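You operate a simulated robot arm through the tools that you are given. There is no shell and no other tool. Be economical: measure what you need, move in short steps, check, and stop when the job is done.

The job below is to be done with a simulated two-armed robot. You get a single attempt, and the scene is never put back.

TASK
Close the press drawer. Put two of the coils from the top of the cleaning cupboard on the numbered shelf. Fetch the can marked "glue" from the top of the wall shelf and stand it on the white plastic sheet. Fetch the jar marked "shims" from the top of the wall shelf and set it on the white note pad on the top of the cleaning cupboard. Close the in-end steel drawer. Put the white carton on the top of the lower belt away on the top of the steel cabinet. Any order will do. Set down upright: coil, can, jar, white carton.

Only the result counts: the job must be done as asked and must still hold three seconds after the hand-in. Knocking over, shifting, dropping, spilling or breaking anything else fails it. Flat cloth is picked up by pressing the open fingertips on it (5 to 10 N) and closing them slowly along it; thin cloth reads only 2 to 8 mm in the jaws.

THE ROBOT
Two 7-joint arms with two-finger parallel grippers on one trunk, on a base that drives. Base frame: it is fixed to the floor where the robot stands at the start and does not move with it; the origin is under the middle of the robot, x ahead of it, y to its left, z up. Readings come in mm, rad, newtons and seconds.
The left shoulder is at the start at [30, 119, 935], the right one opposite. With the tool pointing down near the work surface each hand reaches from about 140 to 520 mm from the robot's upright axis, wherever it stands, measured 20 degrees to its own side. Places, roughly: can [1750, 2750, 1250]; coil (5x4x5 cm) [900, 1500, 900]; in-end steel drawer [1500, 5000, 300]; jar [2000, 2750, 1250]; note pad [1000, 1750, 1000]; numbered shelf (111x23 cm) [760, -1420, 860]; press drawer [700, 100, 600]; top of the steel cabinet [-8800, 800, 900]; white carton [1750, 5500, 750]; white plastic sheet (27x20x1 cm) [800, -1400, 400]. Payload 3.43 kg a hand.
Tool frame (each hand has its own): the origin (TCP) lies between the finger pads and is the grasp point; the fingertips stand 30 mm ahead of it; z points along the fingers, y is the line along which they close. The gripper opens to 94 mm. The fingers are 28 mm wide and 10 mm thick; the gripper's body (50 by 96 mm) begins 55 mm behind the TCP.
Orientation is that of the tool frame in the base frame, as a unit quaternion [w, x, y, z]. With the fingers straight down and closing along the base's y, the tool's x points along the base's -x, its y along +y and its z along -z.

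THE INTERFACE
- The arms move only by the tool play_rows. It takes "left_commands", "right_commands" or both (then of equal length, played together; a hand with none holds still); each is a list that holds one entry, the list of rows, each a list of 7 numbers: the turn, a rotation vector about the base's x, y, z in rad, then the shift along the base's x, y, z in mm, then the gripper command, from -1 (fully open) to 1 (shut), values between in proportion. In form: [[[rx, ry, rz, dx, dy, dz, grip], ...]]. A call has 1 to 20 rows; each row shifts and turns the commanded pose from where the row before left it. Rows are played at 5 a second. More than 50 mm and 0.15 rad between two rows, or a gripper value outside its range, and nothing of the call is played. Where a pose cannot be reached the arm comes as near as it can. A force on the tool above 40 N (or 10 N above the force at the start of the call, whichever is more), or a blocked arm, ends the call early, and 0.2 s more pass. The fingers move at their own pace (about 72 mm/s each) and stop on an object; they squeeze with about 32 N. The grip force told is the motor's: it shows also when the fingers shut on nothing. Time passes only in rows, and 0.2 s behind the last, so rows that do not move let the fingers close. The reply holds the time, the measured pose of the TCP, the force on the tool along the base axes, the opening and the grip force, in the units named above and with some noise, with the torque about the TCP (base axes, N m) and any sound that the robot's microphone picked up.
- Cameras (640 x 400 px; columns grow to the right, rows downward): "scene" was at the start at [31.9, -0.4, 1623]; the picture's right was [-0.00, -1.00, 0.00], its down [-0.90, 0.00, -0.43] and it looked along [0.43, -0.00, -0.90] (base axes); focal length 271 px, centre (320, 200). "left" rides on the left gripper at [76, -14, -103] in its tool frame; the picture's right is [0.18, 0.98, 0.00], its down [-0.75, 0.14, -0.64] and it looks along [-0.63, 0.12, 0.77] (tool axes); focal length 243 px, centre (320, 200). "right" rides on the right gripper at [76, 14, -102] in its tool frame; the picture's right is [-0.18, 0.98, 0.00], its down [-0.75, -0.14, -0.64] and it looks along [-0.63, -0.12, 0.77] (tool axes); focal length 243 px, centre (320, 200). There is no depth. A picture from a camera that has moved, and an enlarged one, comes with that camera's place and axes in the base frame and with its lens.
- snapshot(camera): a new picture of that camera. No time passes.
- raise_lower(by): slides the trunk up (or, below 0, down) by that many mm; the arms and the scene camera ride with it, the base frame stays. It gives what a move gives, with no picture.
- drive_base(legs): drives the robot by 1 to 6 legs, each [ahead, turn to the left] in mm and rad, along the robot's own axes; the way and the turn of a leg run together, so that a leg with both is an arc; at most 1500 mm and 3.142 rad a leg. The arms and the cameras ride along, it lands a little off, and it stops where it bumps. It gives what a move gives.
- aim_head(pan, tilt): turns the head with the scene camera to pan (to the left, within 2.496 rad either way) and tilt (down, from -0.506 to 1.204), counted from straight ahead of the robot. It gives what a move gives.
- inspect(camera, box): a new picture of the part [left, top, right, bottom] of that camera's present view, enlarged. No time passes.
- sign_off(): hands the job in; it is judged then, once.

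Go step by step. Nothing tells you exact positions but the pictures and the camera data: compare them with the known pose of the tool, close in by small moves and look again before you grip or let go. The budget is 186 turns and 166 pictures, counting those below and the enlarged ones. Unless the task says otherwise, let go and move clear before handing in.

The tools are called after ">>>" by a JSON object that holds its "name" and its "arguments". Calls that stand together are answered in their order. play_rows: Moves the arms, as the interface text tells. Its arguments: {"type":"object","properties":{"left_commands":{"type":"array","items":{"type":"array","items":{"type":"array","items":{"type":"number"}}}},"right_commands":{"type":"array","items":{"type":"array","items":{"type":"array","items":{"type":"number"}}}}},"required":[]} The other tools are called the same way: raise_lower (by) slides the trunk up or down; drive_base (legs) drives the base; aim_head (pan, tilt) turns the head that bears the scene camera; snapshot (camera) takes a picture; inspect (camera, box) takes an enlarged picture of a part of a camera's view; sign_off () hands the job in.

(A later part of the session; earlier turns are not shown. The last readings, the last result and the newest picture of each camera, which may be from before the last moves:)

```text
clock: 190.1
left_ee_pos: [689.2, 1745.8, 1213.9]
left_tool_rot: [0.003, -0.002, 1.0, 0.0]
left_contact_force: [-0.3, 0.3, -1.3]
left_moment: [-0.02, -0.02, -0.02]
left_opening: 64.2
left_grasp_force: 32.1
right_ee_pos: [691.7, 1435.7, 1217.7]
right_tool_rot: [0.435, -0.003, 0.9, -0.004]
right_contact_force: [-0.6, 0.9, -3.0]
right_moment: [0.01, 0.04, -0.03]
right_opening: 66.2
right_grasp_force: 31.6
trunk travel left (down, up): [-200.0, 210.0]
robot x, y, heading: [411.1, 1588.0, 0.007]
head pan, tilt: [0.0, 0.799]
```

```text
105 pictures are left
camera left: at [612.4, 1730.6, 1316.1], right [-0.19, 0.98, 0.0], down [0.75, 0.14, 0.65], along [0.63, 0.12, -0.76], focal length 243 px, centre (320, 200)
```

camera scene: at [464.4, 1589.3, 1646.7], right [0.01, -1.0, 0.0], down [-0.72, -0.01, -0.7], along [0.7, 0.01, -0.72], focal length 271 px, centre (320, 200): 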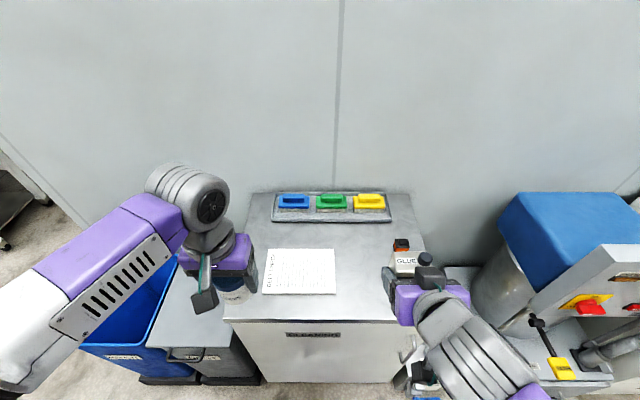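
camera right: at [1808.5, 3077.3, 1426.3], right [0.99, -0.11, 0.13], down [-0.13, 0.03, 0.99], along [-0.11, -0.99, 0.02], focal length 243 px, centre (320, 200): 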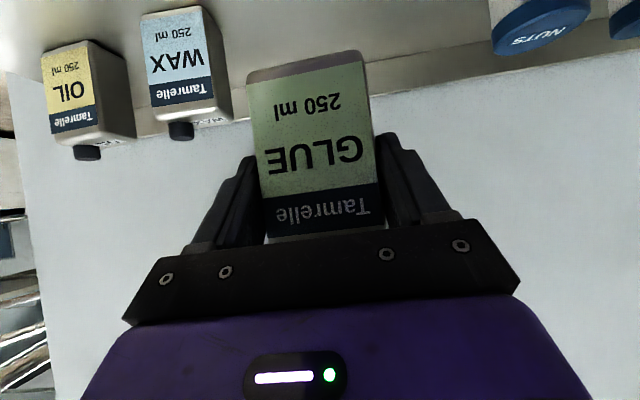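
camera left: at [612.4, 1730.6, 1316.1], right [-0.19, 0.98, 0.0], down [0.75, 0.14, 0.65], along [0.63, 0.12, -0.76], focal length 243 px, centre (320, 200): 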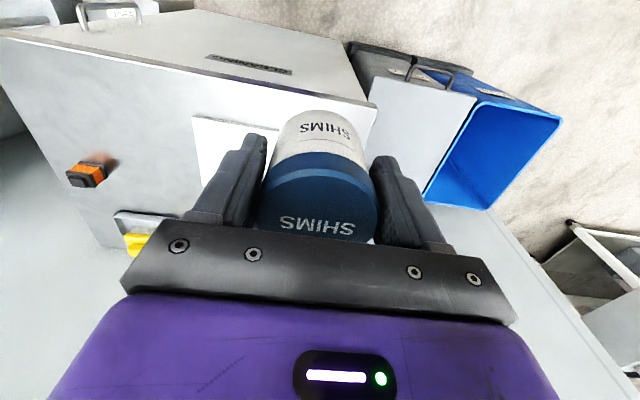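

The pad's centre is at about (878, 1654). I carry the jar above it.

>>> {"name": "play_rows", "arguments": {"left_commands": [[[0, 0, 0, 27, -13, -20, 1], [0, 0, 0, 27, -13, -34, 1], [0, 0, 0, 27, -13, -34, 1], [0, 0, 0, 27, -13, -34, 1], [0, 0, 0, 27, -13, -34, 1], [0, 0, 0, 27, -13, -34, 1], [0, 0, 0, 25, -13, -34, 1], [0, 0, 0, 0, 0, 0, 1]]]}}

>>> {"name": "snapshot", "arguments": {"camera": "left"}}

>>> {"name": "snapshot", "arguments": {"camera": "scene"}}

```text
clock: 191.9
left_ee_pos: [875.1, 1653.1, 991.4]
left_tool_rot: [0.004, -0.002, 1.0, 0.001]
left_contact_force: [-0.4, -0.2, -1.3]
left_moment: [-0.01, 0.01, 0.0]
left_opening: 64.3
left_grasp_force: 32.2
right_ee_pos: [692.1, 1435.7, 1218.8]
right_tool_rot: [0.436, -0.004, 0.9, -0.003]
right_contact_force: [0.4, -0.1, -3.2]
right_moment: [-0.01, 0.05, 0.01]
right_opening: 66.0
right_grasp_force: 31.9
trunk travel left (down, up): [-200.0, 210.0]
robot x, y, heading: [412.3, 1585.2, 0.01]
head pan, tilt: [0.0, 0.799]
```

```text
104 pictures are left
camera left: at [798.3, 1638.0, 1093.6], right [-0.19, 0.98, 0.0], down [0.75, 0.14, 0.65], along [0.64, 0.12, -0.76], focal length 243 px, centre (320, 200)
```

left: 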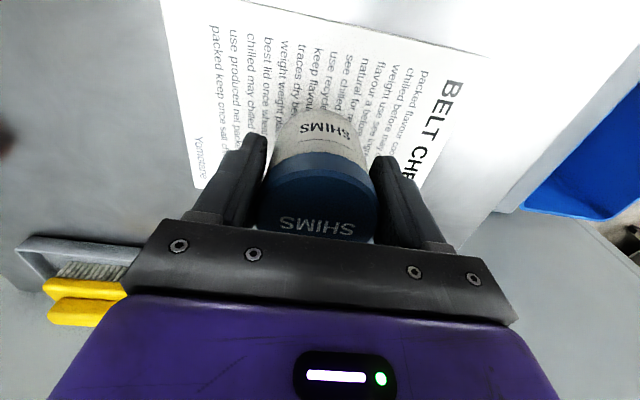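

```text
103 pictures are left
camera scene: at [463.5, 1589.6, 1646.7], right [0.01, -1.0, 0.0], down [-0.72, -0.01, -0.7], along [0.7, 0.01, -0.72], focal length 271 px, centre (320, 200)
```

scene: 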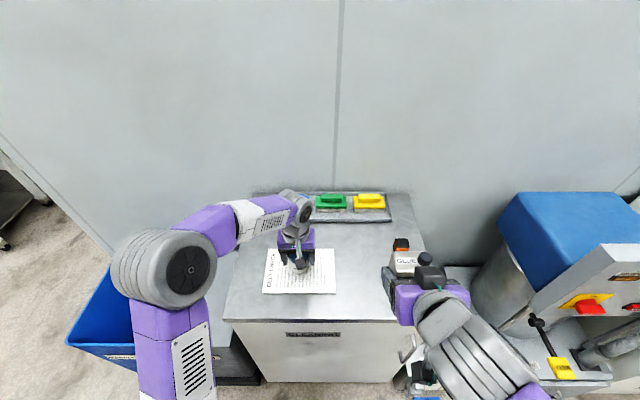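

Over the pad's middle. I lower the jar to it.

>>> {"name": "play_rows", "arguments": {"left_commands": [[[0, 0, 0, 0, 0, -15, 1], [0, 0, 0, 0, 0, -12, 1], [0, 0, 0, 0, 0, -3, 1], [0, 0, 0, 0, 0, -3, 1], [0, 0, 0, 0, 0, 0, 1]]]}}

```text
clock: 193.1
left_ee_pos: [878.5, 1655.0, 959.8]
left_tool_rot: [0.006, -0.002, 1.0, 0.0]
left_contact_force: [9.3, 2.0, 29.3]
left_moment: [-0.02, -0.33, 0.0]
left_opening: 63.5
left_grasp_force: 32.8
right_ee_pos: [692.3, 1435.3, 1218.0]
right_tool_rot: [0.436, -0.003, 0.9, -0.004]
right_contact_force: [0.2, -0.1, -2.4]
right_moment: [0.0, 0.05, -0.03]
right_opening: 66.1
right_grasp_force: 31.8
trunk travel left (down, up): [-200.0, 210.0]
robot x, y, heading: [412.2, 1587.4, 0.009]
head pan, tilt: [0.0, 0.799]
```

Contact at 29 N. I ease up, open and rise.

>>> {"name": "play_rows", "arguments": {"left_commands": [[[0, 0, 0, -3, 0, 2, 1], [0, 0, 0, 0, 0, 0, 0.2], [0, 0, 0, 0, 0, 0, -0.2], [0, 0, 0, 0, 0, 0, -1], [0, 0, 0, 0, 0, 0, -1], [0, 0, 0, 0, 0, 30, -1], [0, 0, 0, 0, 0, 40, -1], [0, 0, 0, 0, 0, 40, -1], [0, 0, 0, 0, 0, 40, -1], [0, 0, 0, -40, 0, 20, -1], [0, 0, 0, -40, 10, 0, -1], [0, 0, 0, -40, 10, 0, -1], [0, 0, 0, -40, 10, 0, -1], [0, 0, 0, 0, 0, 0, -1]]]}}

>>> {"name": "snapshot", "arguments": {"camera": "left"}}

>>> {"name": "inspect", "arguments": {"camera": "scene", "box": [220, 180, 440, 330]}}

```text
clock: 196.1
left_ee_pos: [713.0, 1685.6, 1128.8]
left_tool_rot: [0.003, -0.003, 1.0, 0.002]
left_contact_force: [0.1, -0.6, -0.1]
left_moment: [-0.02, 0.0, 0.02]
left_opening: 94.1
left_grasp_force: 0.0
right_ee_pos: [693.5, 1435.4, 1218.8]
right_tool_rot: [0.434, -0.004, 0.901, -0.004]
right_contact_force: [-0.4, 0.3, -2.9]
right_moment: [0.0, 0.11, 0.0]
right_opening: 66.3
right_grasp_force: 31.8
trunk travel left (down, up): [-200.0, 210.0]
robot x, y, heading: [411.0, 1590.5, 0.005]
head pan, tilt: [0.0, 0.799]
```

```text
102 pictures are left
camera left: at [636.3, 1669.6, 1230.7], right [-0.19, 0.98, 0.0], down [0.75, 0.14, 0.65], along [0.63, 0.12, -0.76], focal length 243 px, centre (320, 200)
```

left: 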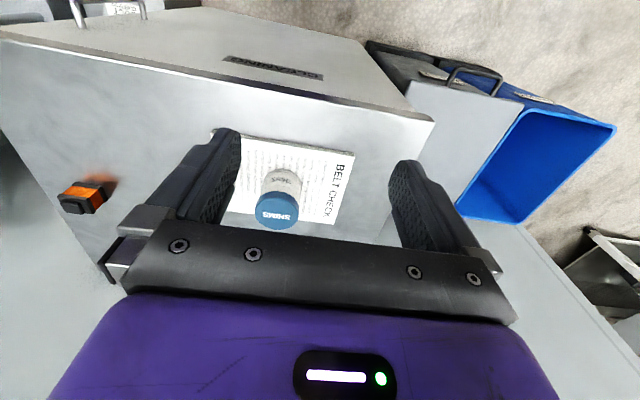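

```text
2.67 times, centred on (330, 255) of scene
camera zoom: at [465.3, 1588.7, 1646.6], right [0.01, -1.0, 0.0], down [-0.72, -0.01, -0.7], along [0.7, 0.01, -0.72], focal length 722 px, centre (293, 53)
```

zoom: 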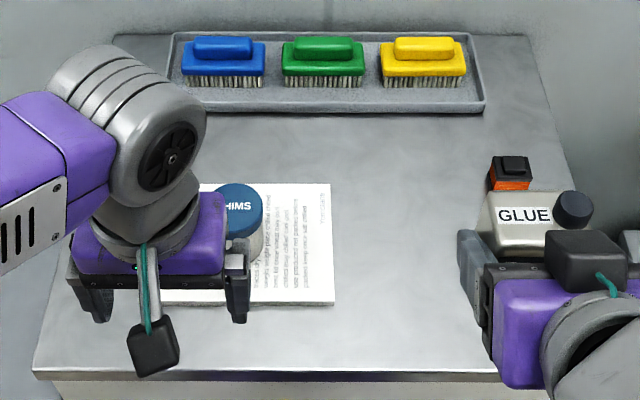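

The jar stands upright on the pad. Next is the glue can: I drive back to the rack and look at the white sheet under the numbered shelf.

>>> {"name": "drive_base", "arguments": {"legs": [[-480, 0], [0, -1.576], [1500, 0], [1350, 0], [0, 1.571]]}}

>>> {"name": "raise_lower", "arguments": {"by": -195}}

>>> {"name": "aim_head", "arguments": {"pan": 0, "tilt": 0.7}}

>>> {"name": "snapshot", "arguments": {"camera": "scene"}}

>>> {"name": "snapshot", "arguments": {"camera": "right"}}

```text
clock: 220.1
left_ee_pos: [288.4, -1203.6, 1129.8]
left_tool_rot: [0.003, -0.006, 1.0, 0.001]
left_contact_force: [1.0, -0.4, 0.1]
left_moment: [0.01, -0.03, 0.02]
left_opening: 94.1
left_grasp_force: 0.0
right_ee_pos: [270.1, -1453.5, 1216.7]
right_tool_rot: [0.435, -0.006, 0.9, -0.003]
right_contact_force: [-0.3, 0.0, -2.9]
right_moment: [0.02, 0.04, 0.0]
right_opening: 66.2
right_grasp_force: 32.3
trunk travel left (down, up): [-200.0, 210.0]
robot x, y, heading: [-9.3, -1299.3, 0.017]
head pan, tilt: [0.0, 0.799]
```

```text
clock: 222.2
left_ee_pos: [287.8, -1202.7, 934.2]
left_tool_rot: [0.003, -0.006, 1.0, 0.001]
left_contact_force: [-0.2, -0.3, -0.6]
left_moment: [0.02, 0.03, -0.03]
left_opening: 94.0
left_grasp_force: 0.1
right_ee_pos: [270.1, -1452.9, 1023.9]
right_tool_rot: [0.435, -0.007, 0.9, -0.002]
right_contact_force: [-0.4, -0.9, -2.3]
right_moment: [-0.01, 0.04, 0.03]
right_opening: 66.2
right_grasp_force: 32.0
trunk travel left (down, up): [-5.0, 405.0]
robot x, y, heading: [-9.5, -1302.5, 0.02]
head pan, tilt: [0.0, 0.799]
```

```text
clock: 222.9
left_ee_pos: [288.5, -1203.4, 933.4]
left_tool_rot: [0.003, -0.007, 1.0, 0.002]
left_contact_force: [-0.6, 0.0, 0.0]
left_moment: [0.01, -0.03, 0.0]
left_opening: 93.9
left_grasp_force: 0.1
right_ee_pos: [270.5, -1452.2, 1022.6]
right_tool_rot: [0.435, -0.007, 0.9, -0.002]
right_contact_force: [0.4, -0.4, -2.2]
right_moment: [-0.01, 0.02, -0.01]
right_opening: 66.1
right_grasp_force: 31.4
trunk travel left (down, up): [-5.0, 405.0]
robot x, y, heading: [-10.0, -1297.3, 0.016]
head pan, tilt: [0.0, 0.7]
```

```text
100 pictures are left
camera scene: at [44.8, -1300.8, 1459.8], right [0.02, -1.0, 0.0], down [-0.64, -0.01, -0.76], along [0.76, 0.01, -0.64], focal length 271 px, centre (320, 200)
```

scene: 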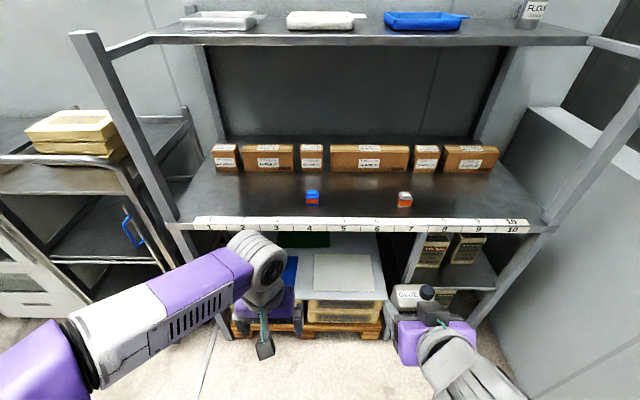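

```text
99 pictures are left
camera right: at [140.8, -1439.7, 1026.7], right [0.1, 0.99, 0.13], down [-0.03, -0.13, 0.99], along [0.99, -0.11, 0.02], focal length 243 px, centre (320, 200)
```

right: 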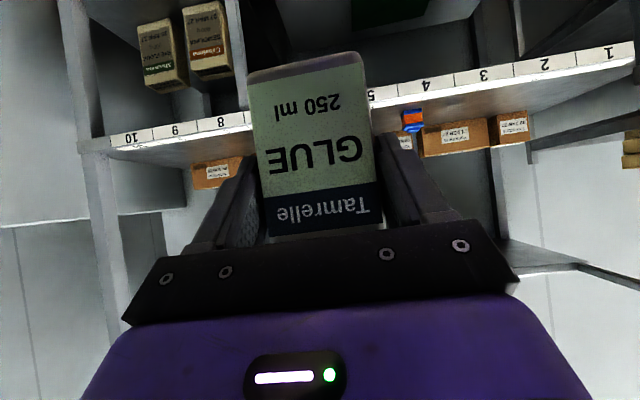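

>>> {"name": "inspect", "arguments": {"camera": "scene", "box": [210, 210, 450, 360]}}

```text
2.67 times, centred on (330, 285) of scene
camera zoom: at [44.8, -1300.8, 1459.8], right [0.02, -1.0, 0.0], down [-0.64, -0.01, -0.76], along [0.76, 0.01, -0.64], focal length 722 px, centre (293, -27)
```

zoom: 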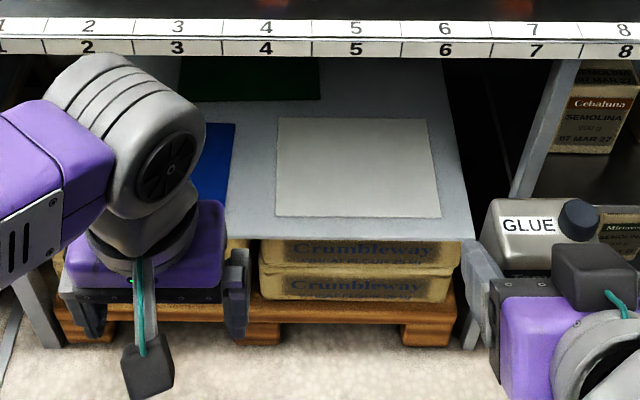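

The sheet lies at z about 400, x 689–889, y -1530 to -1260, with the board's front edge at x about 646. I lower the can here in the free space first.

>>> {"name": "play_rows", "arguments": {"right_commands": [[[0, 0, 0, 10, 5, -46, 1], [0, 0, 0, 10, 5, -46, 1], [0, 0, 0, 10, 5, -46, 1], [0, 0, 0, 10, 5, -46, 1], [0, 0, 0, 10, 5, -46, 1], [0, 0, 0, 10, 5, -46, 1], [0, 0, 0, 10, 5, -46, 1], [0, 0, 0, 10, 5, -46, 1], [0, 0, 0, 10, 5, -46, 1], [0, 0, 0, 10, 5, -46, 1], [0, 0, 0, 10, 2, -46, 1], [0, 0, 0, 0, 0, 0, 1]]]}}

>>> {"name": "snapshot", "arguments": {"camera": "right"}}

>>> {"name": "snapshot", "arguments": {"camera": "scene"}}

```text
clock: 224.1
left_ee_pos: [282.9, -1194.4, 934.7]
left_tool_rot: [-0.008, -0.008, 1.0, 0.013]
left_contact_force: [-13.3, 27.3, 4.8]
left_moment: [-0.19, -0.01, -0.2]
left_opening: 78.3
left_grasp_force: 0.1
right_ee_pos: [332.0, -1284.2, 916.7]
right_tool_rot: [0.448, -0.134, 0.871, 0.152]
right_contact_force: [11.7, -27.6, -8.3]
right_moment: [0.19, 0.07, 0.52]
right_opening: 66.1
right_grasp_force: 31.6
right hand out of reach, approached as far as the arm can: row 1, 2, 3, 4, 5, 6
trunk travel left (down, up): [-5.0, 405.0]
robot x, y, heading: [-11.6, -1301.5, 0.017]
head pan, tilt: [0.0, 0.7]
stopped in row 6 (left hand): the force on the tool passed its limit at 89 N (the readings are from after the stop); the commanded pose is now the measured one
```

```text
97 pictures are left
camera right: at [206.5, -1317.7, 913.2], right [-0.26, 0.92, 0.29], down [0.0, -0.3, 0.95], along [0.97, 0.25, 0.08], focal length 243 px, centre (320, 200)
```

right: 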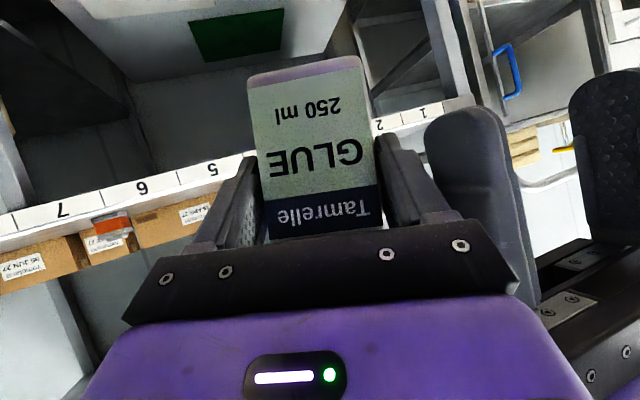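

```text
96 pictures are left
camera scene: at [44.5, -1301.9, 1459.9], right [0.01, -1.0, 0.0], down [-0.64, -0.01, -0.76], along [0.76, 0.01, -0.64], focal length 271 px, centre (320, 200)
```

scene: 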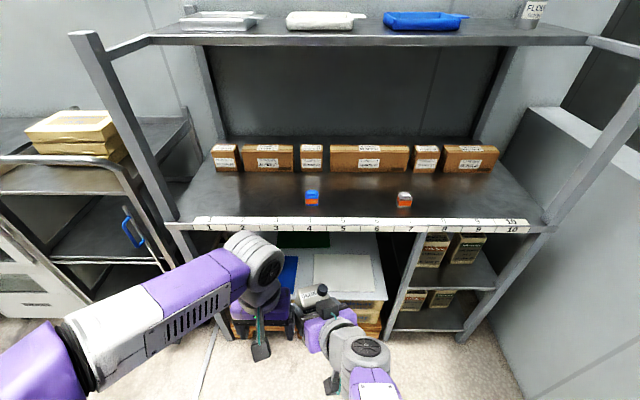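

The right arm could not hold the tilted pose so close in and swung against the left hand; the can is still held. I separate the hands, bring the right one back out to the side and farther ahead, and restore its orientation.

>>> {"name": "play_rows", "arguments": {"left_commands": [[[0, 0, 0, 0, 25, 0, -1], [0, 0, 0, 0, 30, 10, -1], [0, 0, 0, 0, 30, 20, -1], [0, 0, 0, 0, 30, 20, -1], [0, 0, 0, 0, 0, 20, -1], [0, 0, 0, 0, 0, 20, -1]]], "right_commands": [[[0, 0, 0, 0, -15, 0, 1], [-0.034, 0.009, -0.073, 15, -35, 0, 1], [-0.034, 0.009, -0.073, 25, -35, 0, 1], [-0.034, 0.009, -0.073, 30, -35, 0, 1], [-0.034, 0.009, -0.073, 25, -35, 0, 1], [-0.034, 0.009, -0.073, 25, -15, 0, 1]]]}}

>>> {"name": "snapshot", "arguments": {"camera": "scene"}}

>>> {"name": "snapshot", "arguments": {"camera": "right"}}

```text
clock: 225.5
left_ee_pos: [288.9, -1083.4, 1026.8]
left_tool_rot: [-0.007, -0.004, 1.0, 0.009]
left_contact_force: [-1.0, -0.1, 0.1]
left_moment: [0.03, 0.0, -0.04]
left_opening: 94.1
left_grasp_force: 0.0
right_ee_pos: [460.4, -1446.3, 925.6]
right_tool_rot: [0.436, -0.011, 0.9, 0.0]
right_contact_force: [-0.1, -0.1, -2.7]
right_moment: [0.02, 0.05, -0.01]
right_opening: 66.0
right_grasp_force: 31.9
right hand out of reach, approached as far as the arm can: row 1
trunk travel left (down, up): [-5.0, 405.0]
robot x, y, heading: [-10.0, -1300.6, 0.014]
head pan, tilt: [0.0, 0.7]
```

```text
95 pictures are left
camera scene: at [45.2, -1300.2, 1459.8], right [0.02, -1.0, 0.0], down [-0.64, -0.01, -0.76], along [0.76, 0.01, -0.64], focal length 271 px, centre (320, 200)
```

scene: 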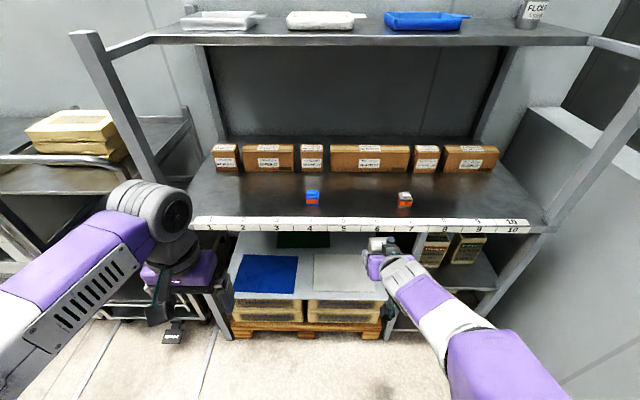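

```text
94 pictures are left
camera right: at [331.6, -1433.7, 930.1], right [0.09, 0.99, 0.14], down [-0.03, -0.13, 0.99], along [0.99, -0.1, 0.02], focal length 243 px, centre (320, 200)
```

right: 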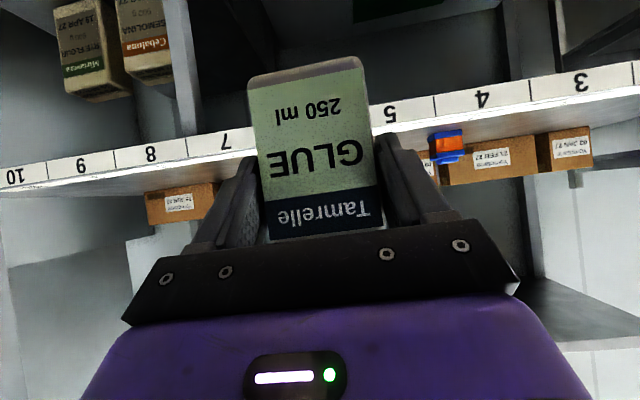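

>>> {"name": "play_rows", "arguments": {"right_commands": [[[0, 0, 0, 5, 0, -45, 1], [0, 0, 0, 5, 0, -45, 1], [0, 0, 0, 5, 0, -45, 1], [0, 0, 0, 0, 0, -45, 1], [0, 0, 0, 0, 0, 0, 1]]]}}

```text
clock: 226.7
left_ee_pos: [289.1, -1083.0, 1026.1]
left_tool_rot: [-0.006, -0.005, 1.0, 0.009]
left_contact_force: [0.6, -0.1, -0.1]
left_moment: [-0.01, 0.0, 0.0]
left_opening: 94.2
left_grasp_force: 0.1
right_ee_pos: [474.0, -1446.1, 746.9]
right_tool_rot: [0.437, -0.011, 0.899, 0.001]
right_contact_force: [-0.9, -0.7, -2.3]
right_moment: [0.02, 0.04, -0.03]
right_opening: 66.2
right_grasp_force: 31.8
trunk travel left (down, up): [-5.0, 405.0]
robot x, y, heading: [-11.8, -1301.6, 0.011]
head pan, tilt: [0.0, 0.7]
```

>>> {"name": "play_rows", "arguments": {"right_commands": [[[0, 0, 0, 0, 0, -45, 1], [0, 0, 0, 0, 0, -45, 1], [0, 0, 0, 0, 0, -45, 1], [0, 0, 0, 0, 0, -45, 1], [0, 0, 0, 0, 0, -45, 1], [0, 0, 0, 0, 0, -20, 1], [0, 0, 0, 0, 0, 0, 1]]]}}

>>> {"name": "snapshot", "arguments": {"camera": "right"}}

>>> {"name": "snapshot", "arguments": {"camera": "scene"}}

```text
clock: 228.3
left_ee_pos: [287.3, -1084.2, 1026.7]
left_tool_rot: [-0.006, -0.005, 1.0, 0.009]
left_contact_force: [-0.4, 0.2, 0.4]
left_moment: [-0.01, 0.0, 0.03]
left_opening: 93.8
left_grasp_force: 0.0
right_ee_pos: [454.5, -1391.2, 591.2]
right_tool_rot: [0.436, -0.011, 0.9, 0.0]
right_contact_force: [-0.5, 0.1, -2.5]
right_moment: [-0.02, 0.05, 0.03]
right_opening: 66.2
right_grasp_force: 32.2
right hand out of reach, approached as far as the arm can: row 3, 4, 5, 6
trunk travel left (down, up): [-5.0, 405.0]
robot x, y, heading: [-9.1, -1303.1, 0.017]
head pan, tilt: [0.0, 0.7]
```

```text
93 pictures are left
camera right: at [325.1, -1379.5, 593.5], right [0.09, 0.99, 0.14], down [-0.03, -0.13, 0.99], along [0.99, -0.1, 0.02], focal length 243 px, centre (320, 200)
```

right: 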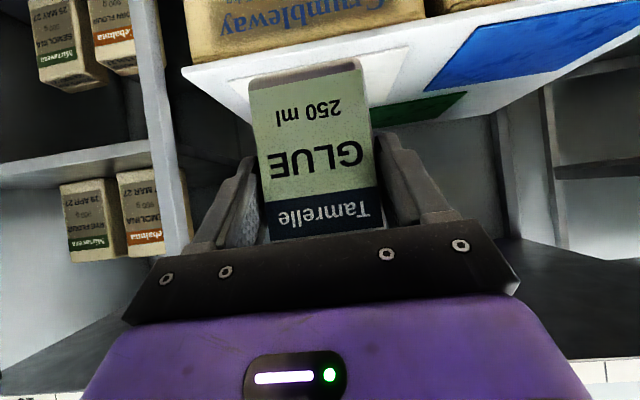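

```text
92 pictures are left
camera scene: at [44.7, -1300.3, 1459.9], right [0.02, -1.0, 0.0], down [-0.64, -0.01, -0.76], along [0.76, 0.01, -0.64], focal length 271 px, centre (320, 200)
```

scene: 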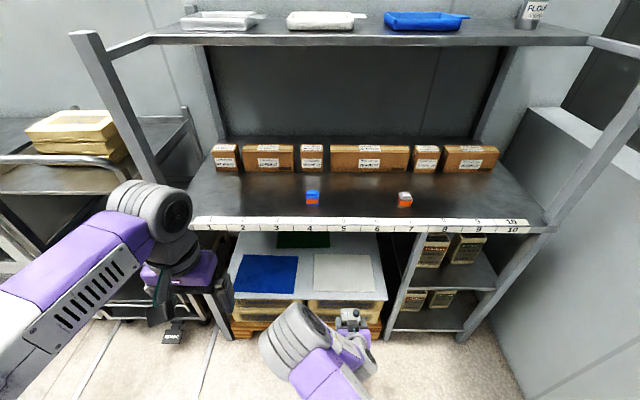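

The arm meets a joint limit here low and close in; farther ahead should suit it better. I back the base up and extend the right arm forward in free space to test.

>>> {"name": "drive_base", "arguments": {"legs": [[-180, 0]]}}

>>> {"name": "play_rows", "arguments": {"right_commands": [[[0, 0, 0, 30, 0, 0, 1], [0, 0, 0, 30, 0, 0, 1], [0, 0, 0, 30, 0, 0, 1], [0, 0, 0, 20, 0, 0, 1], [0, 0, 0, 0, 0, 0, 1], [0, 0, 0, 0, 0, 0, 1]]]}}

>>> {"name": "snapshot", "arguments": {"camera": "scene"}}

```text
clock: 229.8
left_ee_pos: [110.8, -1086.9, 1027.5]
left_tool_rot: [-0.006, -0.005, 1.0, 0.01]
left_contact_force: [-0.3, 0.4, -0.2]
left_moment: [0.01, 0.0, -0.02]
left_opening: 94.1
left_grasp_force: 0.0
right_ee_pos: [279.4, -1393.3, 590.2]
right_tool_rot: [0.435, -0.012, 0.9, 0.001]
right_contact_force: [0.6, -0.8, -3.0]
right_moment: [-0.01, 0.02, 0.01]
right_opening: 66.3
right_grasp_force: 31.6
trunk travel left (down, up): [-5.0, 405.0]
robot x, y, heading: [-185.0, -1307.0, 0.016]
head pan, tilt: [0.0, 0.7]
```

```text
clock: 231.2
left_ee_pos: [113.1, -1086.4, 1026.8]
left_tool_rot: [-0.006, -0.005, 1.0, 0.008]
left_contact_force: [-1.1, -0.2, 0.6]
left_moment: [0.03, 0.01, 0.01]
left_opening: 94.1
left_grasp_force: 0.0
right_ee_pos: [375.5, -1379.9, 620.2]
right_tool_rot: [0.435, -0.011, 0.9, 0.0]
right_contact_force: [-0.6, -0.3, -2.6]
right_moment: [0.01, 0.01, 0.01]
right_opening: 66.3
right_grasp_force: 32.3
right hand out of reach, approached as far as the arm can: row 1, 2, 3, 4
trunk travel left (down, up): [-5.0, 405.0]
robot x, y, heading: [-188.3, -1304.0, 0.016]
head pan, tilt: [0.0, 0.7]
```

```text
91 pictures are left
camera scene: at [-131.1, -1303.0, 1459.9], right [0.02, -1.0, 0.0], down [-0.64, -0.01, -0.76], along [0.76, 0.01, -0.64], focal length 271 px, centre (320, 200)
```

scene: 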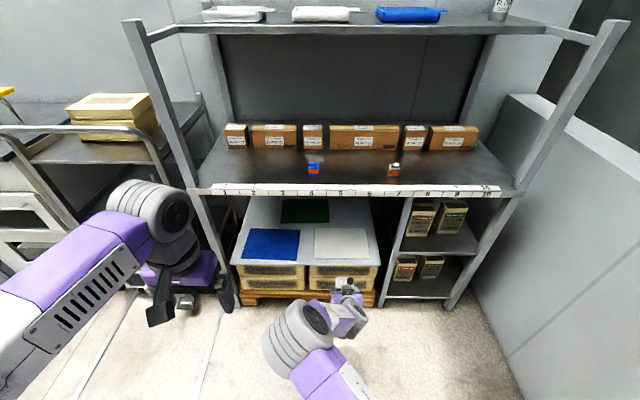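

I test the low reach with the empty left hand (tool straight down) in this free space before deciding how to hold the can.

>>> {"name": "play_rows", "arguments": {"left_commands": [[[0, 0, 0, 15, -5, -45, -1], [0, 0, 0, 15, -5, -45, -1], [0, 0, 0, 15, -5, -45, -1], [0, 0, 0, 15, -5, -45, -1], [0, 0, 0, 15, -5, -45, -1], [0, 0, 0, 15, -5, -45, -1], [0, 0, 0, 15, 0, -45, -1], [0, 0, 0, 15, 0, -45, -1], [0, 0, 0, 15, 0, -45, -1], [0, 0, 0, 15, 0, -45, -1], [0, 0, 0, 15, 0, -45, -1], [0, 0, 0, 15, 0, -45, -1], [0, 0, 0, 0, 0, 0, -1]]]}}

>>> {"name": "snapshot", "arguments": {"camera": "scene"}}

```text
clock: 234.0
left_ee_pos: [288.7, -1117.2, 485.7]
left_tool_rot: [-0.005, -0.006, 1.0, 0.009]
left_contact_force: [0.1, -0.1, -1.0]
left_moment: [0.04, 0.0, -0.02]
left_opening: 93.8
left_grasp_force: 0.0
right_ee_pos: [375.4, -1378.8, 620.9]
right_tool_rot: [0.435, -0.011, 0.9, 0.0]
right_contact_force: [-0.4, 0.8, -2.8]
right_moment: [0.02, 0.04, 0.02]
right_opening: 66.4
right_grasp_force: 31.9
trunk travel left (down, up): [-5.0, 405.0]
robot x, y, heading: [-185.8, -1304.1, 0.018]
head pan, tilt: [0.0, 0.7]
```

```text
90 pictures are left
camera scene: at [-131.0, -1303.0, 1459.9], right [0.02, -1.0, 0.0], down [-0.64, -0.01, -0.76], along [0.76, 0.01, -0.64], focal length 271 px, centre (320, 200)
```

scene: 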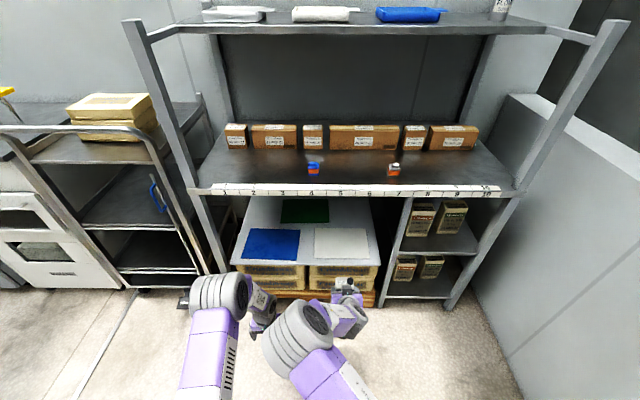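

Straight down works at z 486 but the elbow sits too far forward for the shelf. I test a 0.55 rad tilt at that height with the left hand.

>>> {"name": "play_rows", "arguments": {"left_commands": [[[0, -0.1, 0, 8, 0, 0, -1], [0, -0.1, 0, 8, 0, -5, -1], [0, -0.1, 0, 8, 0, -5, -1], [0, -0.1, 0, 8, 0, -5, -1], [0, -0.1, 0, 8, 0, -5, -1], [0, -0.05, 0, 5, 0, -5, -1], [0, 0, 0, 0, 0, 0, -1]]]}}

>>> {"name": "snapshot", "arguments": {"camera": "scene"}}

```text
clock: 235.6
left_ee_pos: [337.4, -1116.9, 461.0]
left_tool_rot: [0.266, -0.008, 0.964, 0.006]
left_contact_force: [0.3, -0.3, 0.6]
left_moment: [0.01, -0.02, 0.02]
left_opening: 94.0
left_grasp_force: 0.1
right_ee_pos: [375.2, -1378.9, 620.4]
right_tool_rot: [0.436, -0.011, 0.9, 0.0]
right_contact_force: [0.6, 0.0, -2.6]
right_moment: [-0.01, 0.06, 0.0]
right_opening: 65.8
right_grasp_force: 32.2
trunk travel left (down, up): [-5.0, 405.0]
robot x, y, heading: [-185.6, -1304.1, 0.016]
head pan, tilt: [0.0, 0.7]
```

```text
89 pictures are left
camera scene: at [-131.1, -1303.0, 1459.9], right [0.02, -1.0, 0.0], down [-0.64, -0.01, -0.76], along [0.76, 0.01, -0.64], focal length 271 px, centre (320, 200)
```

scene: 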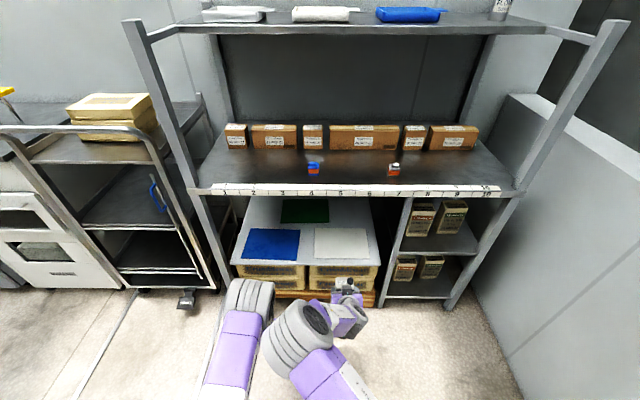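

A 0.55 rad tilt reaches z 461 with the elbow far enough back. So I'll set the can on the free strip of the numbered shelf for a moment and regrip it at that tilt. First I raise the trunk and both hands.

>>> {"name": "raise_lower", "arguments": {"by": 195}}

>>> {"name": "play_rows", "arguments": {"left_commands": [[[0, 0.1, 0, -10, 5, 45, -1], [0, 0.1, 0, -15, 5, 45, -1], [0, 0.1, 0, -20, 5, 45, -1], [0, 0.1, 0, -20, 5, 45, -1], [0, 0.1, 0, -20, 5, 45, -1], [0, 0.05, 0, -20, 5, 45, -1], [0, 0, 0, -20, 5, 45, -1], [0, 0, 0, -20, 5, 45, -1], [0, 0, 0, -20, 5, 45, -1], [0, 0, 0, -20, 0, 0, -1]]], "right_commands": [[[0, 0, 0, -10, -5, 45, 1], [0, 0, 0, -10, -5, 45, 1], [0, 0, 0, -10, -5, 45, 1], [0, 0, 0, -10, -5, 45, 1], [0, 0, 0, -10, -5, 45, 1], [0, 0, 0, -10, -5, 45, 1], [0, 0, 0, -10, 0, 45, 1], [0, 0, 0, -10, 0, 0, 1], [0, 0, 0, -10, 0, 0, 1], [0, 0, 0, 0, 0, 0, 1]]]}}

>>> {"name": "snapshot", "arguments": {"camera": "right"}}

```text
clock: 237.7
left_ee_pos: [337.8, -1117.2, 656.9]
left_tool_rot: [0.265, -0.007, 0.964, 0.006]
left_contact_force: [-0.2, 0.6, -0.1]
left_moment: [0.03, 0.0, -0.01]
left_opening: 93.7
left_grasp_force: 0.1
right_ee_pos: [374.0, -1378.2, 814.5]
right_tool_rot: [0.435, -0.011, 0.9, -0.001]
right_contact_force: [-0.3, 0.8, -2.3]
right_moment: [-0.02, 0.07, 0.02]
right_opening: 66.3
right_grasp_force: 31.5
trunk travel left (down, up): [-200.0, 210.0]
robot x, y, heading: [-184.3, -1300.9, 0.016]
head pan, tilt: [0.0, 0.7]
```

```text
clock: 239.9
left_ee_pos: [149.3, -1070.4, 1061.5]
left_tool_rot: [-0.006, -0.007, 1.0, 0.009]
left_contact_force: [0.9, 0.4, -0.6]
left_moment: [0.02, 0.01, 0.02]
left_opening: 93.9
left_grasp_force: 0.1
right_ee_pos: [285.1, -1408.8, 1126.8]
right_tool_rot: [0.435, -0.012, 0.9, 0.0]
right_contact_force: [-0.1, 0.6, -2.3]
right_moment: [-0.02, 0.05, 0.03]
right_opening: 66.0
right_grasp_force: 32.2
trunk travel left (down, up): [-200.0, 210.0]
robot x, y, heading: [-188.4, -1307.7, 0.018]
head pan, tilt: [0.0, 0.7]
```

```text
88 pictures are left
camera right: at [155.8, -1397.8, 1131.8], right [0.09, 0.99, 0.14], down [-0.03, -0.13, 0.99], along [0.99, -0.1, 0.02], focal length 243 px, centre (320, 200)
```

right: 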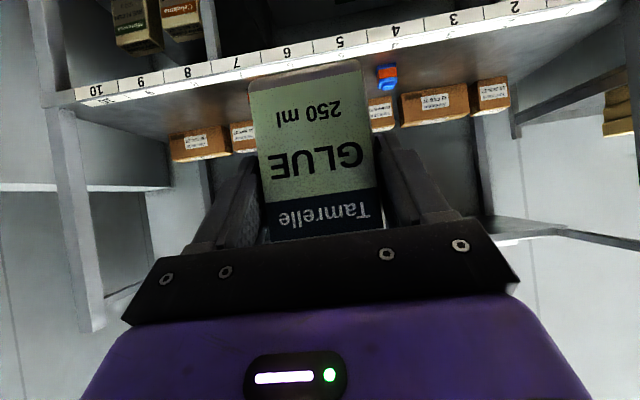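

>>> {"name": "drive_base", "arguments": {"legs": [[0, -0.015], [430, 0]]}}

>>> {"name": "play_rows", "arguments": {"right_commands": [[[0, 0, 0, 3, -2, -40, 1], [0, 0, 0, 3, -2, -40, 1], [0, 0, 0, 3, -2, -40, 1], [0, 0, 0, 3, -2, -40, 1], [0, 0, 0, 3, -2, -25, 1], [0, 0, 0, 0, 0, 0, 1]]]}}

>>> {"name": "snapshot", "arguments": {"camera": "right"}}

>>> {"name": "snapshot", "arguments": {"camera": "scene"}}

```text
clock: 242.9
left_ee_pos: [592.5, -1076.9, 1060.1]
left_tool_rot: [-0.006, 0.002, 1.0, 0.008]
left_contact_force: [0.9, 0.1, 0.3]
left_moment: [0.01, 0.0, -0.02]
left_opening: 93.9
left_grasp_force: 0.0
right_ee_pos: [721.8, -1417.4, 1128.6]
right_tool_rot: [0.436, -0.003, 0.9, -0.004]
right_contact_force: [0.2, 0.5, -2.6]
right_moment: [-0.03, 0.05, -0.02]
right_opening: 66.1
right_grasp_force: 32.3
trunk travel left (down, up): [-200.0, 210.0]
robot x, y, heading: [245.9, -1301.6, -0.003]
head pan, tilt: [0.0, 0.7]
```

```text
clock: 244.3
left_ee_pos: [591.8, -1077.9, 1060.2]
left_tool_rot: [-0.006, 0.003, 1.0, 0.009]
left_contact_force: [-0.6, 0.6, 0.3]
left_moment: [0.01, 0.01, -0.01]
left_opening: 94.0
left_grasp_force: 0.1
right_ee_pos: [736.1, -1428.2, 943.7]
right_tool_rot: [0.436, -0.003, 0.9, -0.004]
right_contact_force: [0.6, -0.4, -2.9]
right_moment: [-0.01, 0.03, -0.01]
right_opening: 66.2
right_grasp_force: 31.5
trunk travel left (down, up): [-200.0, 210.0]
robot x, y, heading: [253.3, -1302.4, -0.003]
head pan, tilt: [0.0, 0.7]
```

```text
87 pictures are left
camera right: at [606.5, -1414.2, 946.4], right [0.11, 0.98, 0.14], down [-0.04, -0.13, 0.99], along [0.99, -0.12, 0.02], focal length 243 px, centre (320, 200)
```

right: 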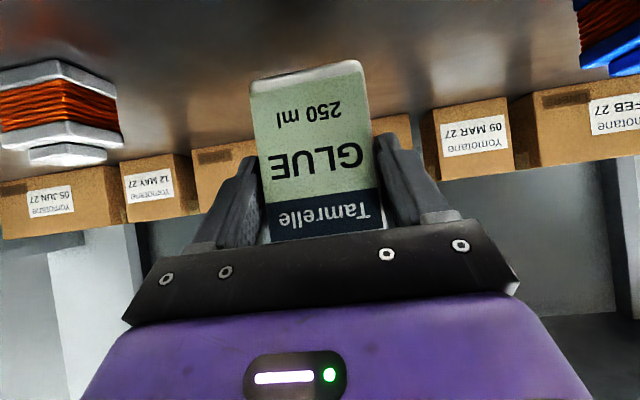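

```text
86 pictures are left
camera scene: at [306.9, -1304.4, 1654.9], right [0.0, -1.0, 0.0], down [-0.64, 0.0, -0.77], along [0.77, 0.0, -0.64], focal length 271 px, centre (320, 200)
```

scene: 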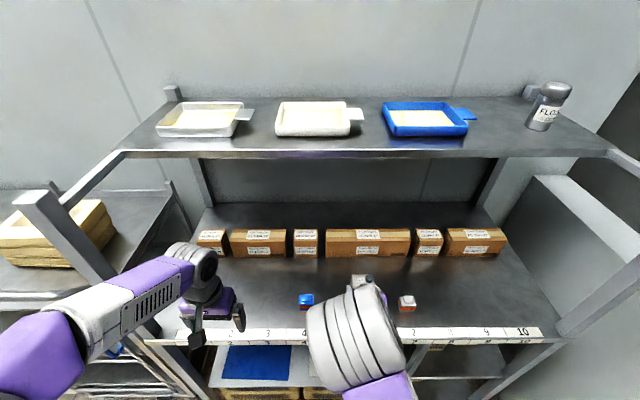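

>>> {"name": "play_rows", "arguments": {"right_commands": [[[0, 0, 0, 0, 0, -12, 1], [0, 0, 0, 0, 0, -6, 1], [0, 0, 0, 0, 0, -4, 1], [0, 0, 0, 0, 0, -3, 1], [0, 0, 0, 0, 0, -3, 1], [0, 0, 0, 0, 0, 0, 1]]]}}

```text
clock: 245.7
left_ee_pos: [590.6, -1076.9, 1061.2]
left_tool_rot: [-0.005, 0.003, 1.0, 0.009]
left_contact_force: [0.3, 0.1, -0.6]
left_moment: [0.02, 0.01, 0.03]
left_opening: 93.8
left_grasp_force: 0.0
right_ee_pos: [736.7, -1429.5, 917.7]
right_tool_rot: [0.438, -0.003, 0.899, -0.003]
right_contact_force: [0.4, -4.0, 26.8]
right_moment: [0.26, -0.1, 0.05]
right_opening: 66.5
right_grasp_force: 32.1
trunk travel left (down, up): [-200.0, 210.0]
robot x, y, heading: [248.6, -1306.6, -0.004]
head pan, tilt: [0.0, 0.7]
```

The can stands on the shelf. I release, back out along the tool axis, change the tilt to 0.55 rad and look.

>>> {"name": "play_rows", "arguments": {"right_commands": [[[0, 0, 0, 0, 0, 2, 1], [0, 0, 0, 0, 0, 0, 0.2], [0, 0, 0, 0, 0, 0, -0.3], [0, 0, 0, 0, 0, 0, -1], [0, 0, 0, 0, 0, 0, -1], [0, 0, 0, -16, 0, 13, -1], [0, 0, 0, -31, 0, 25, -1], [0, 0, 0, -31, 0, 25, -1], [0, 0, 0, -16, 0, 30, -1], [0, 0.1, 0, 10, 0, 30, -1], [0, 0.1, 0, 10, 0, 0, -1], [0, 0.1, 0, 10, 0, 0, -1], [0, 0.05, 0, 5, 0, 0, -1], [0, 0, 0, 0, 0, 0, -1]]]}}

>>> {"name": "snapshot", "arguments": {"camera": "right"}}

>>> {"name": "snapshot", "arguments": {"camera": "scene"}}

```text
clock: 248.7
left_ee_pos: [592.4, -1076.3, 1060.1]
left_tool_rot: [-0.005, 0.004, 1.0, 0.009]
left_contact_force: [0.2, -0.3, -0.3]
left_moment: [0.0, 0.02, 0.02]
left_opening: 93.8
left_grasp_force: 0.0
right_ee_pos: [709.3, -1421.4, 1045.7]
right_tool_rot: [0.272, -0.004, 0.962, -0.003]
right_contact_force: [0.6, 0.3, 0.8]
right_moment: [0.03, 0.0, 0.02]
right_opening: 94.3
right_grasp_force: 0.1
right hand out of reach, approached as far as the arm can: row 8, 9
trunk travel left (down, up): [-200.0, 210.0]
robot x, y, heading: [253.8, -1301.5, -0.003]
head pan, tilt: [0.0, 0.7]
```

```text
85 pictures are left
camera right: at [588.5, -1406.0, 1092.4], right [0.15, 0.98, 0.09], down [0.31, -0.13, 0.94], along [0.94, -0.12, -0.32], focal length 243 px, centre (320, 200)
```

right: 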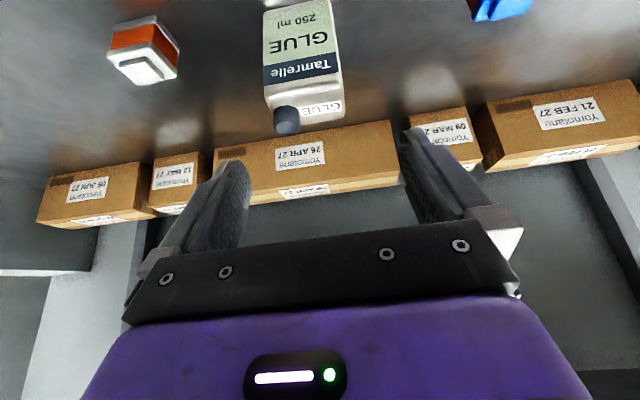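

```text
84 pictures are left
camera scene: at [306.7, -1304.4, 1654.9], right [0.0, -1.0, 0.0], down [-0.64, 0.0, -0.77], along [0.77, 0.0, -0.64], focal length 271 px, centre (320, 200)
```

scene: 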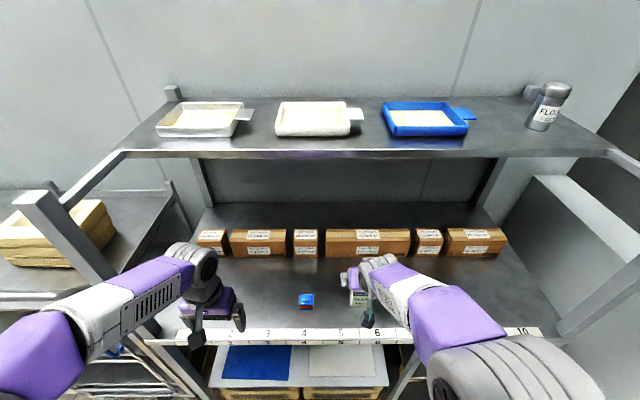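

The can stands at about (738, -1429). I line up along the tilted axis and go in to z 918.

>>> {"name": "play_rows", "arguments": {"right_commands": [[[0, 0, 0, -12, -4, -20, -1], [0, 0, 0, -11, -4, -22, -1], [0, 0, 0, 17, 0, -28, -1], [0, 0, 0, 17, 0, -28, -1], [0, 0, 0, 18, 0, -29, -1], [0, 0, 0, 0, 0, 0, -1]]]}}

>>> {"name": "snapshot", "arguments": {"camera": "right"}}

>>> {"name": "inspect", "arguments": {"camera": "scene", "box": [280, 220, 460, 350]}}

```text
clock: 250.1
left_ee_pos: [590.6, -1078.5, 1060.2]
left_tool_rot: [-0.005, 0.003, 1.0, 0.009]
left_contact_force: [0.0, -1.7, 0.1]
left_moment: [-0.01, 0.02, 0.0]
left_opening: 94.1
left_grasp_force: 0.0
right_ee_pos: [735.5, -1430.6, 916.4]
right_tool_rot: [0.273, -0.004, 0.962, -0.002]
right_contact_force: [0.0, -0.2, 0.9]
right_moment: [-0.03, -0.05, -0.02]
right_opening: 94.1
right_grasp_force: 0.2
trunk travel left (down, up): [-200.0, 210.0]
robot x, y, heading: [249.5, -1301.4, -0.001]
head pan, tilt: [0.0, 0.7]
```

```text
83 pictures are left
camera right: at [616.4, -1415.8, 963.7], right [0.15, 0.98, 0.09], down [0.3, -0.13, 0.94], along [0.94, -0.12, -0.32], focal length 243 px, centre (320, 200)
```

right: 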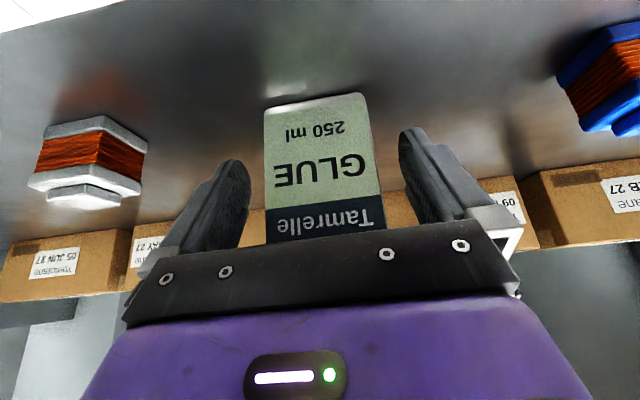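

```text
3.08 times, centred on (370, 285) of scene
camera zoom: at [305.8, -1305.5, 1655.0], right [0.0, -1.0, 0.0], down [-0.64, 0.0, -0.77], along [0.77, 0.0, -0.64], focal length 833 px, centre (166, -62)
```

zoom: 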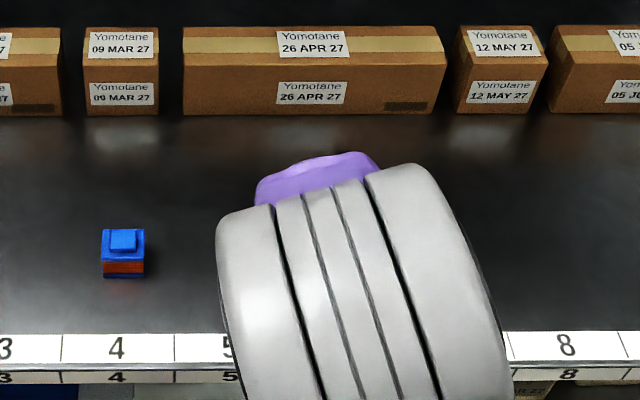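

>>> {"name": "play_rows", "arguments": {"right_commands": [[[0, 0, 0, 0, 0, 0, 0], [0, 0, 0, 0, 0, 0, 1], [0, 0, 0, 0, 0, 0, 1], [0, 0, 0, 0, 0, 0, 1], [0, 0, 0, 0, 0, 20, 1], [0, 0, 0, 0, 0, 40, 1], [0, 0, 0, 0, 0, 40, 1], [0, 0, 0, 0, 0, 0, 1]]]}}

>>> {"name": "snapshot", "arguments": {"camera": "right"}}

```text
clock: 251.9
left_ee_pos: [592.9, -1076.7, 1058.4]
left_tool_rot: [-0.006, 0.003, 1.0, 0.008]
left_contact_force: [0.2, 0.2, 0.0]
left_moment: [-0.03, 0.01, 0.01]
left_opening: 94.2
left_grasp_force: 0.1
right_ee_pos: [738.6, -1429.5, 1019.9]
right_tool_rot: [0.271, -0.003, 0.963, -0.004]
right_contact_force: [-0.2, 0.3, -3.5]
right_moment: [-0.02, 0.07, -0.03]
right_opening: 66.0
right_grasp_force: 32.1
trunk travel left (down, up): [-200.0, 210.0]
robot x, y, heading: [251.3, -1304.2, -0.001]
head pan, tilt: [0.0, 0.7]
```

```text
81 pictures are left
camera right: at [617.9, -1415.5, 1066.8], right [0.15, 0.98, 0.09], down [0.31, -0.13, 0.94], along [0.94, -0.12, -0.32], focal length 243 px, centre (320, 200)
```

right: 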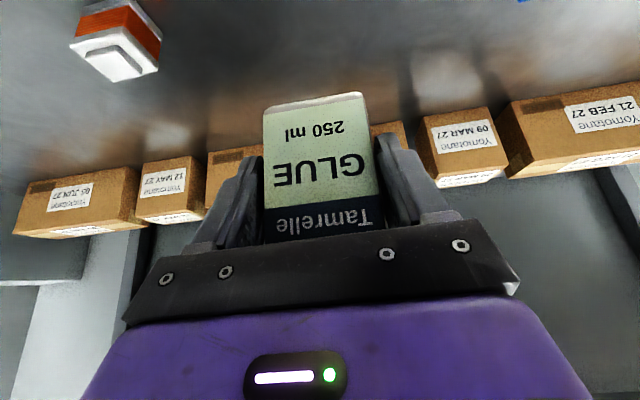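

The can is regripped. I back away, lower the trunk and the hand, keeping the left arm up and pulled in.

>>> {"name": "drive_base", "arguments": {"legs": [[-350, 0]]}}

>>> {"name": "raise_lower", "arguments": {"by": -195}}

>>> {"name": "play_rows", "arguments": {"left_commands": [[[0, 0, 0, -20, 0, 40, -1], [0, 0, 0, -20, 0, 40, -1], [0, 0, 0, -20, 0, 40, -1], [0, 0, 0, 0, 0, 0, -1], [0, 0, 0, 0, 0, 0, -1], [0, 0, 0, 0, 0, 0, -1], [0, 0, 0, 0, 0, 0, -1], [0, 0, 0, 0, 0, 0, -1], [0, 0, 0, 0, 0, 0, -1]]], "right_commands": [[[0, 0, 0, 3, 0, -40, 1], [0, 0, 0, 3, 0, -40, 1], [0, 0, 0, 3, 0, -40, 1], [0, 0, 0, 3, 0, -40, 1], [0, 0, 0, 3, 0, -40, 1], [0, 0, 0, 3, 0, -40, 1], [0, 0, 0, 3, 0, -40, 1], [0, 0, 0, 3, 0, -40, 1], [0, 0, 0, 0, 0, 0, 1]]]}}

>>> {"name": "snapshot", "arguments": {"camera": "scene"}}

>>> {"name": "snapshot", "arguments": {"camera": "right"}}

```text
clock: 254.2
left_ee_pos: [249.1, -1076.9, 1060.6]
left_tool_rot: [-0.005, 0.001, 1.0, 0.009]
left_contact_force: [-1.2, -0.4, -0.1]
left_moment: [0.0, -0.01, 0.02]
left_opening: 94.0
left_grasp_force: 0.1
right_ee_pos: [398.9, -1427.2, 1020.0]
right_tool_rot: [0.272, -0.007, 0.962, -0.002]
right_contact_force: [0.1, -0.1, -2.2]
right_moment: [0.02, 0.04, 0.01]
right_opening: 65.9
right_grasp_force: 32.1
trunk travel left (down, up): [-200.0, 210.0]
robot x, y, heading: [-87.2, -1303.9, 0.004]
head pan, tilt: [0.0, 0.7]
```

```text
clock: 256.3
left_ee_pos: [249.3, -1075.9, 865.5]
left_tool_rot: [-0.006, 0.001, 1.0, 0.007]
left_contact_force: [1.0, -0.4, -0.1]
left_moment: [-0.03, 0.02, -0.03]
left_opening: 94.2
left_grasp_force: 0.1
right_ee_pos: [398.0, -1426.7, 823.8]
right_tool_rot: [0.272, -0.007, 0.962, -0.002]
right_contact_force: [-0.5, 0.3, -2.4]
right_moment: [-0.01, 0.06, 0.0]
right_opening: 65.8
right_grasp_force: 32.4
trunk travel left (down, up): [-5.0, 405.0]
robot x, y, heading: [-90.9, -1301.9, 0.003]
head pan, tilt: [0.0, 0.7]
```

```text
clock: 258.3
left_ee_pos: [192.7, -1079.3, 982.7]
left_tool_rot: [-0.007, 0.001, 1.0, 0.009]
left_contact_force: [0.1, -0.1, 0.9]
left_moment: [-0.03, -0.01, 0.01]
left_opening: 94.2
left_grasp_force: 0.1
right_ee_pos: [393.7, -1393.5, 561.1]
right_tool_rot: [0.272, -0.007, 0.962, -0.002]
right_contact_force: [0.4, 0.3, -1.8]
right_moment: [-0.02, 0.05, -0.01]
right_opening: 66.0
right_grasp_force: 32.5
right hand out of reach, approached as far as the arm can: row 6, 7, 8
trunk travel left (down, up): [-5.0, 405.0]
robot x, y, heading: [-88.9, -1307.1, 0.003]
head pan, tilt: [0.0, 0.7]
```

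```text
80 pictures are left
camera scene: at [-33.1, -1304.2, 1459.9], right [0.0, -1.0, 0.0], down [-0.64, 0.0, -0.76], along [0.76, 0.0, -0.64], focal length 271 px, centre (320, 200)
```

scene: 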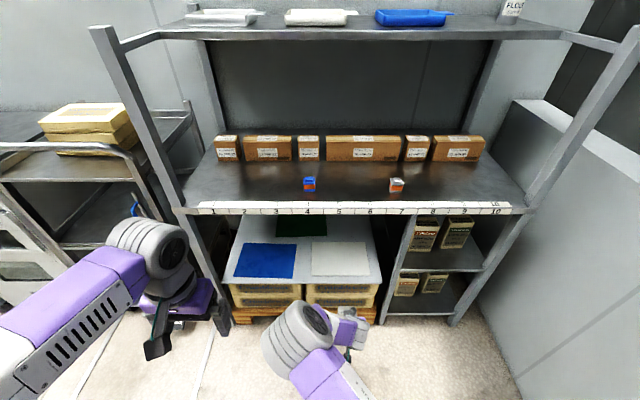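

```text
79 pictures are left
camera right: at [273.2, -1379.7, 609.3], right [0.15, 0.99, 0.09], down [0.31, -0.13, 0.94], along [0.94, -0.11, -0.32], focal length 243 px, centre (320, 200)
```

right: 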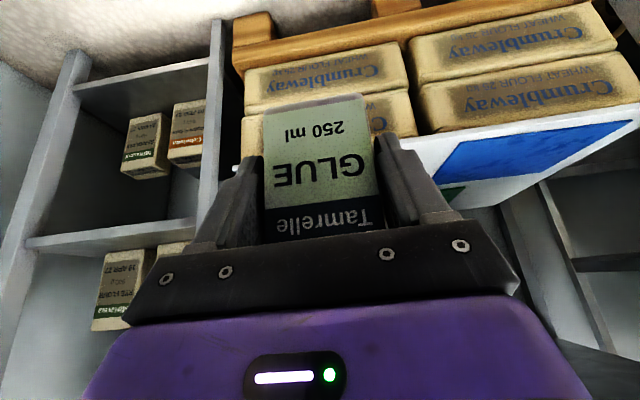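

The right arm limits at this lateral place; the left hand's test was farther out to the side. I move the right hand outward and see whether it gets down.

>>> {"name": "play_rows", "arguments": {"right_commands": [[[0, 0, 0, 5, -20, 0, 1], [0, 0, 0, 5, -20, 0, 1], [0, 0, 0, 5, -20, 0, 1], [0, 0, 0, 5, -20, 0, 1], [0, 0, 0, 0, 0, 0, 1], [0, 0, 0, 0, 0, 0, 1]]]}}

>>> {"name": "snapshot", "arguments": {"camera": "scene"}}

```text
clock: 259.7
left_ee_pos: [191.2, -1079.7, 981.3]
left_tool_rot: [-0.006, 0.001, 1.0, 0.009]
left_contact_force: [0.3, -0.3, -0.7]
left_moment: [0.02, 0.02, 0.0]
left_opening: 94.0
left_grasp_force: 0.0
right_ee_pos: [391.8, -1448.5, 598.6]
right_tool_rot: [0.272, -0.006, 0.962, -0.004]
right_contact_force: [0.7, 1.2, -1.4]
right_moment: [-0.03, 0.04, 0.03]
right_opening: 66.0
right_grasp_force: 31.9
right hand out of reach, approached as far as the arm can: row 1, 2, 3, 4
trunk travel left (down, up): [-5.0, 405.0]
robot x, y, heading: [-86.2, -1305.0, 0.003]
head pan, tilt: [0.0, 0.7]
```

```text
78 pictures are left
camera scene: at [-33.1, -1304.2, 1459.9], right [0.0, -1.0, 0.0], down [-0.64, 0.0, -0.76], along [0.76, 0.0, -0.64], focal length 271 px, centre (320, 200)
```

scene: 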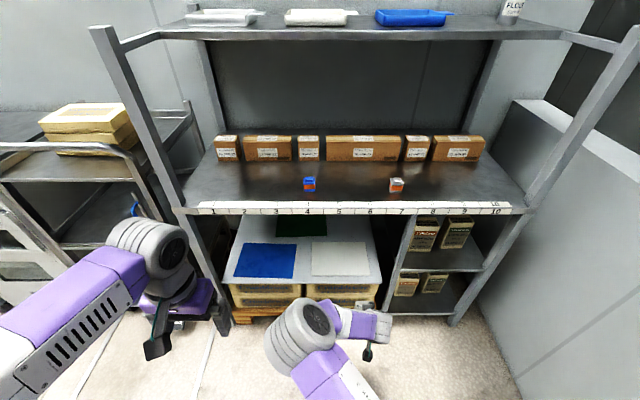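

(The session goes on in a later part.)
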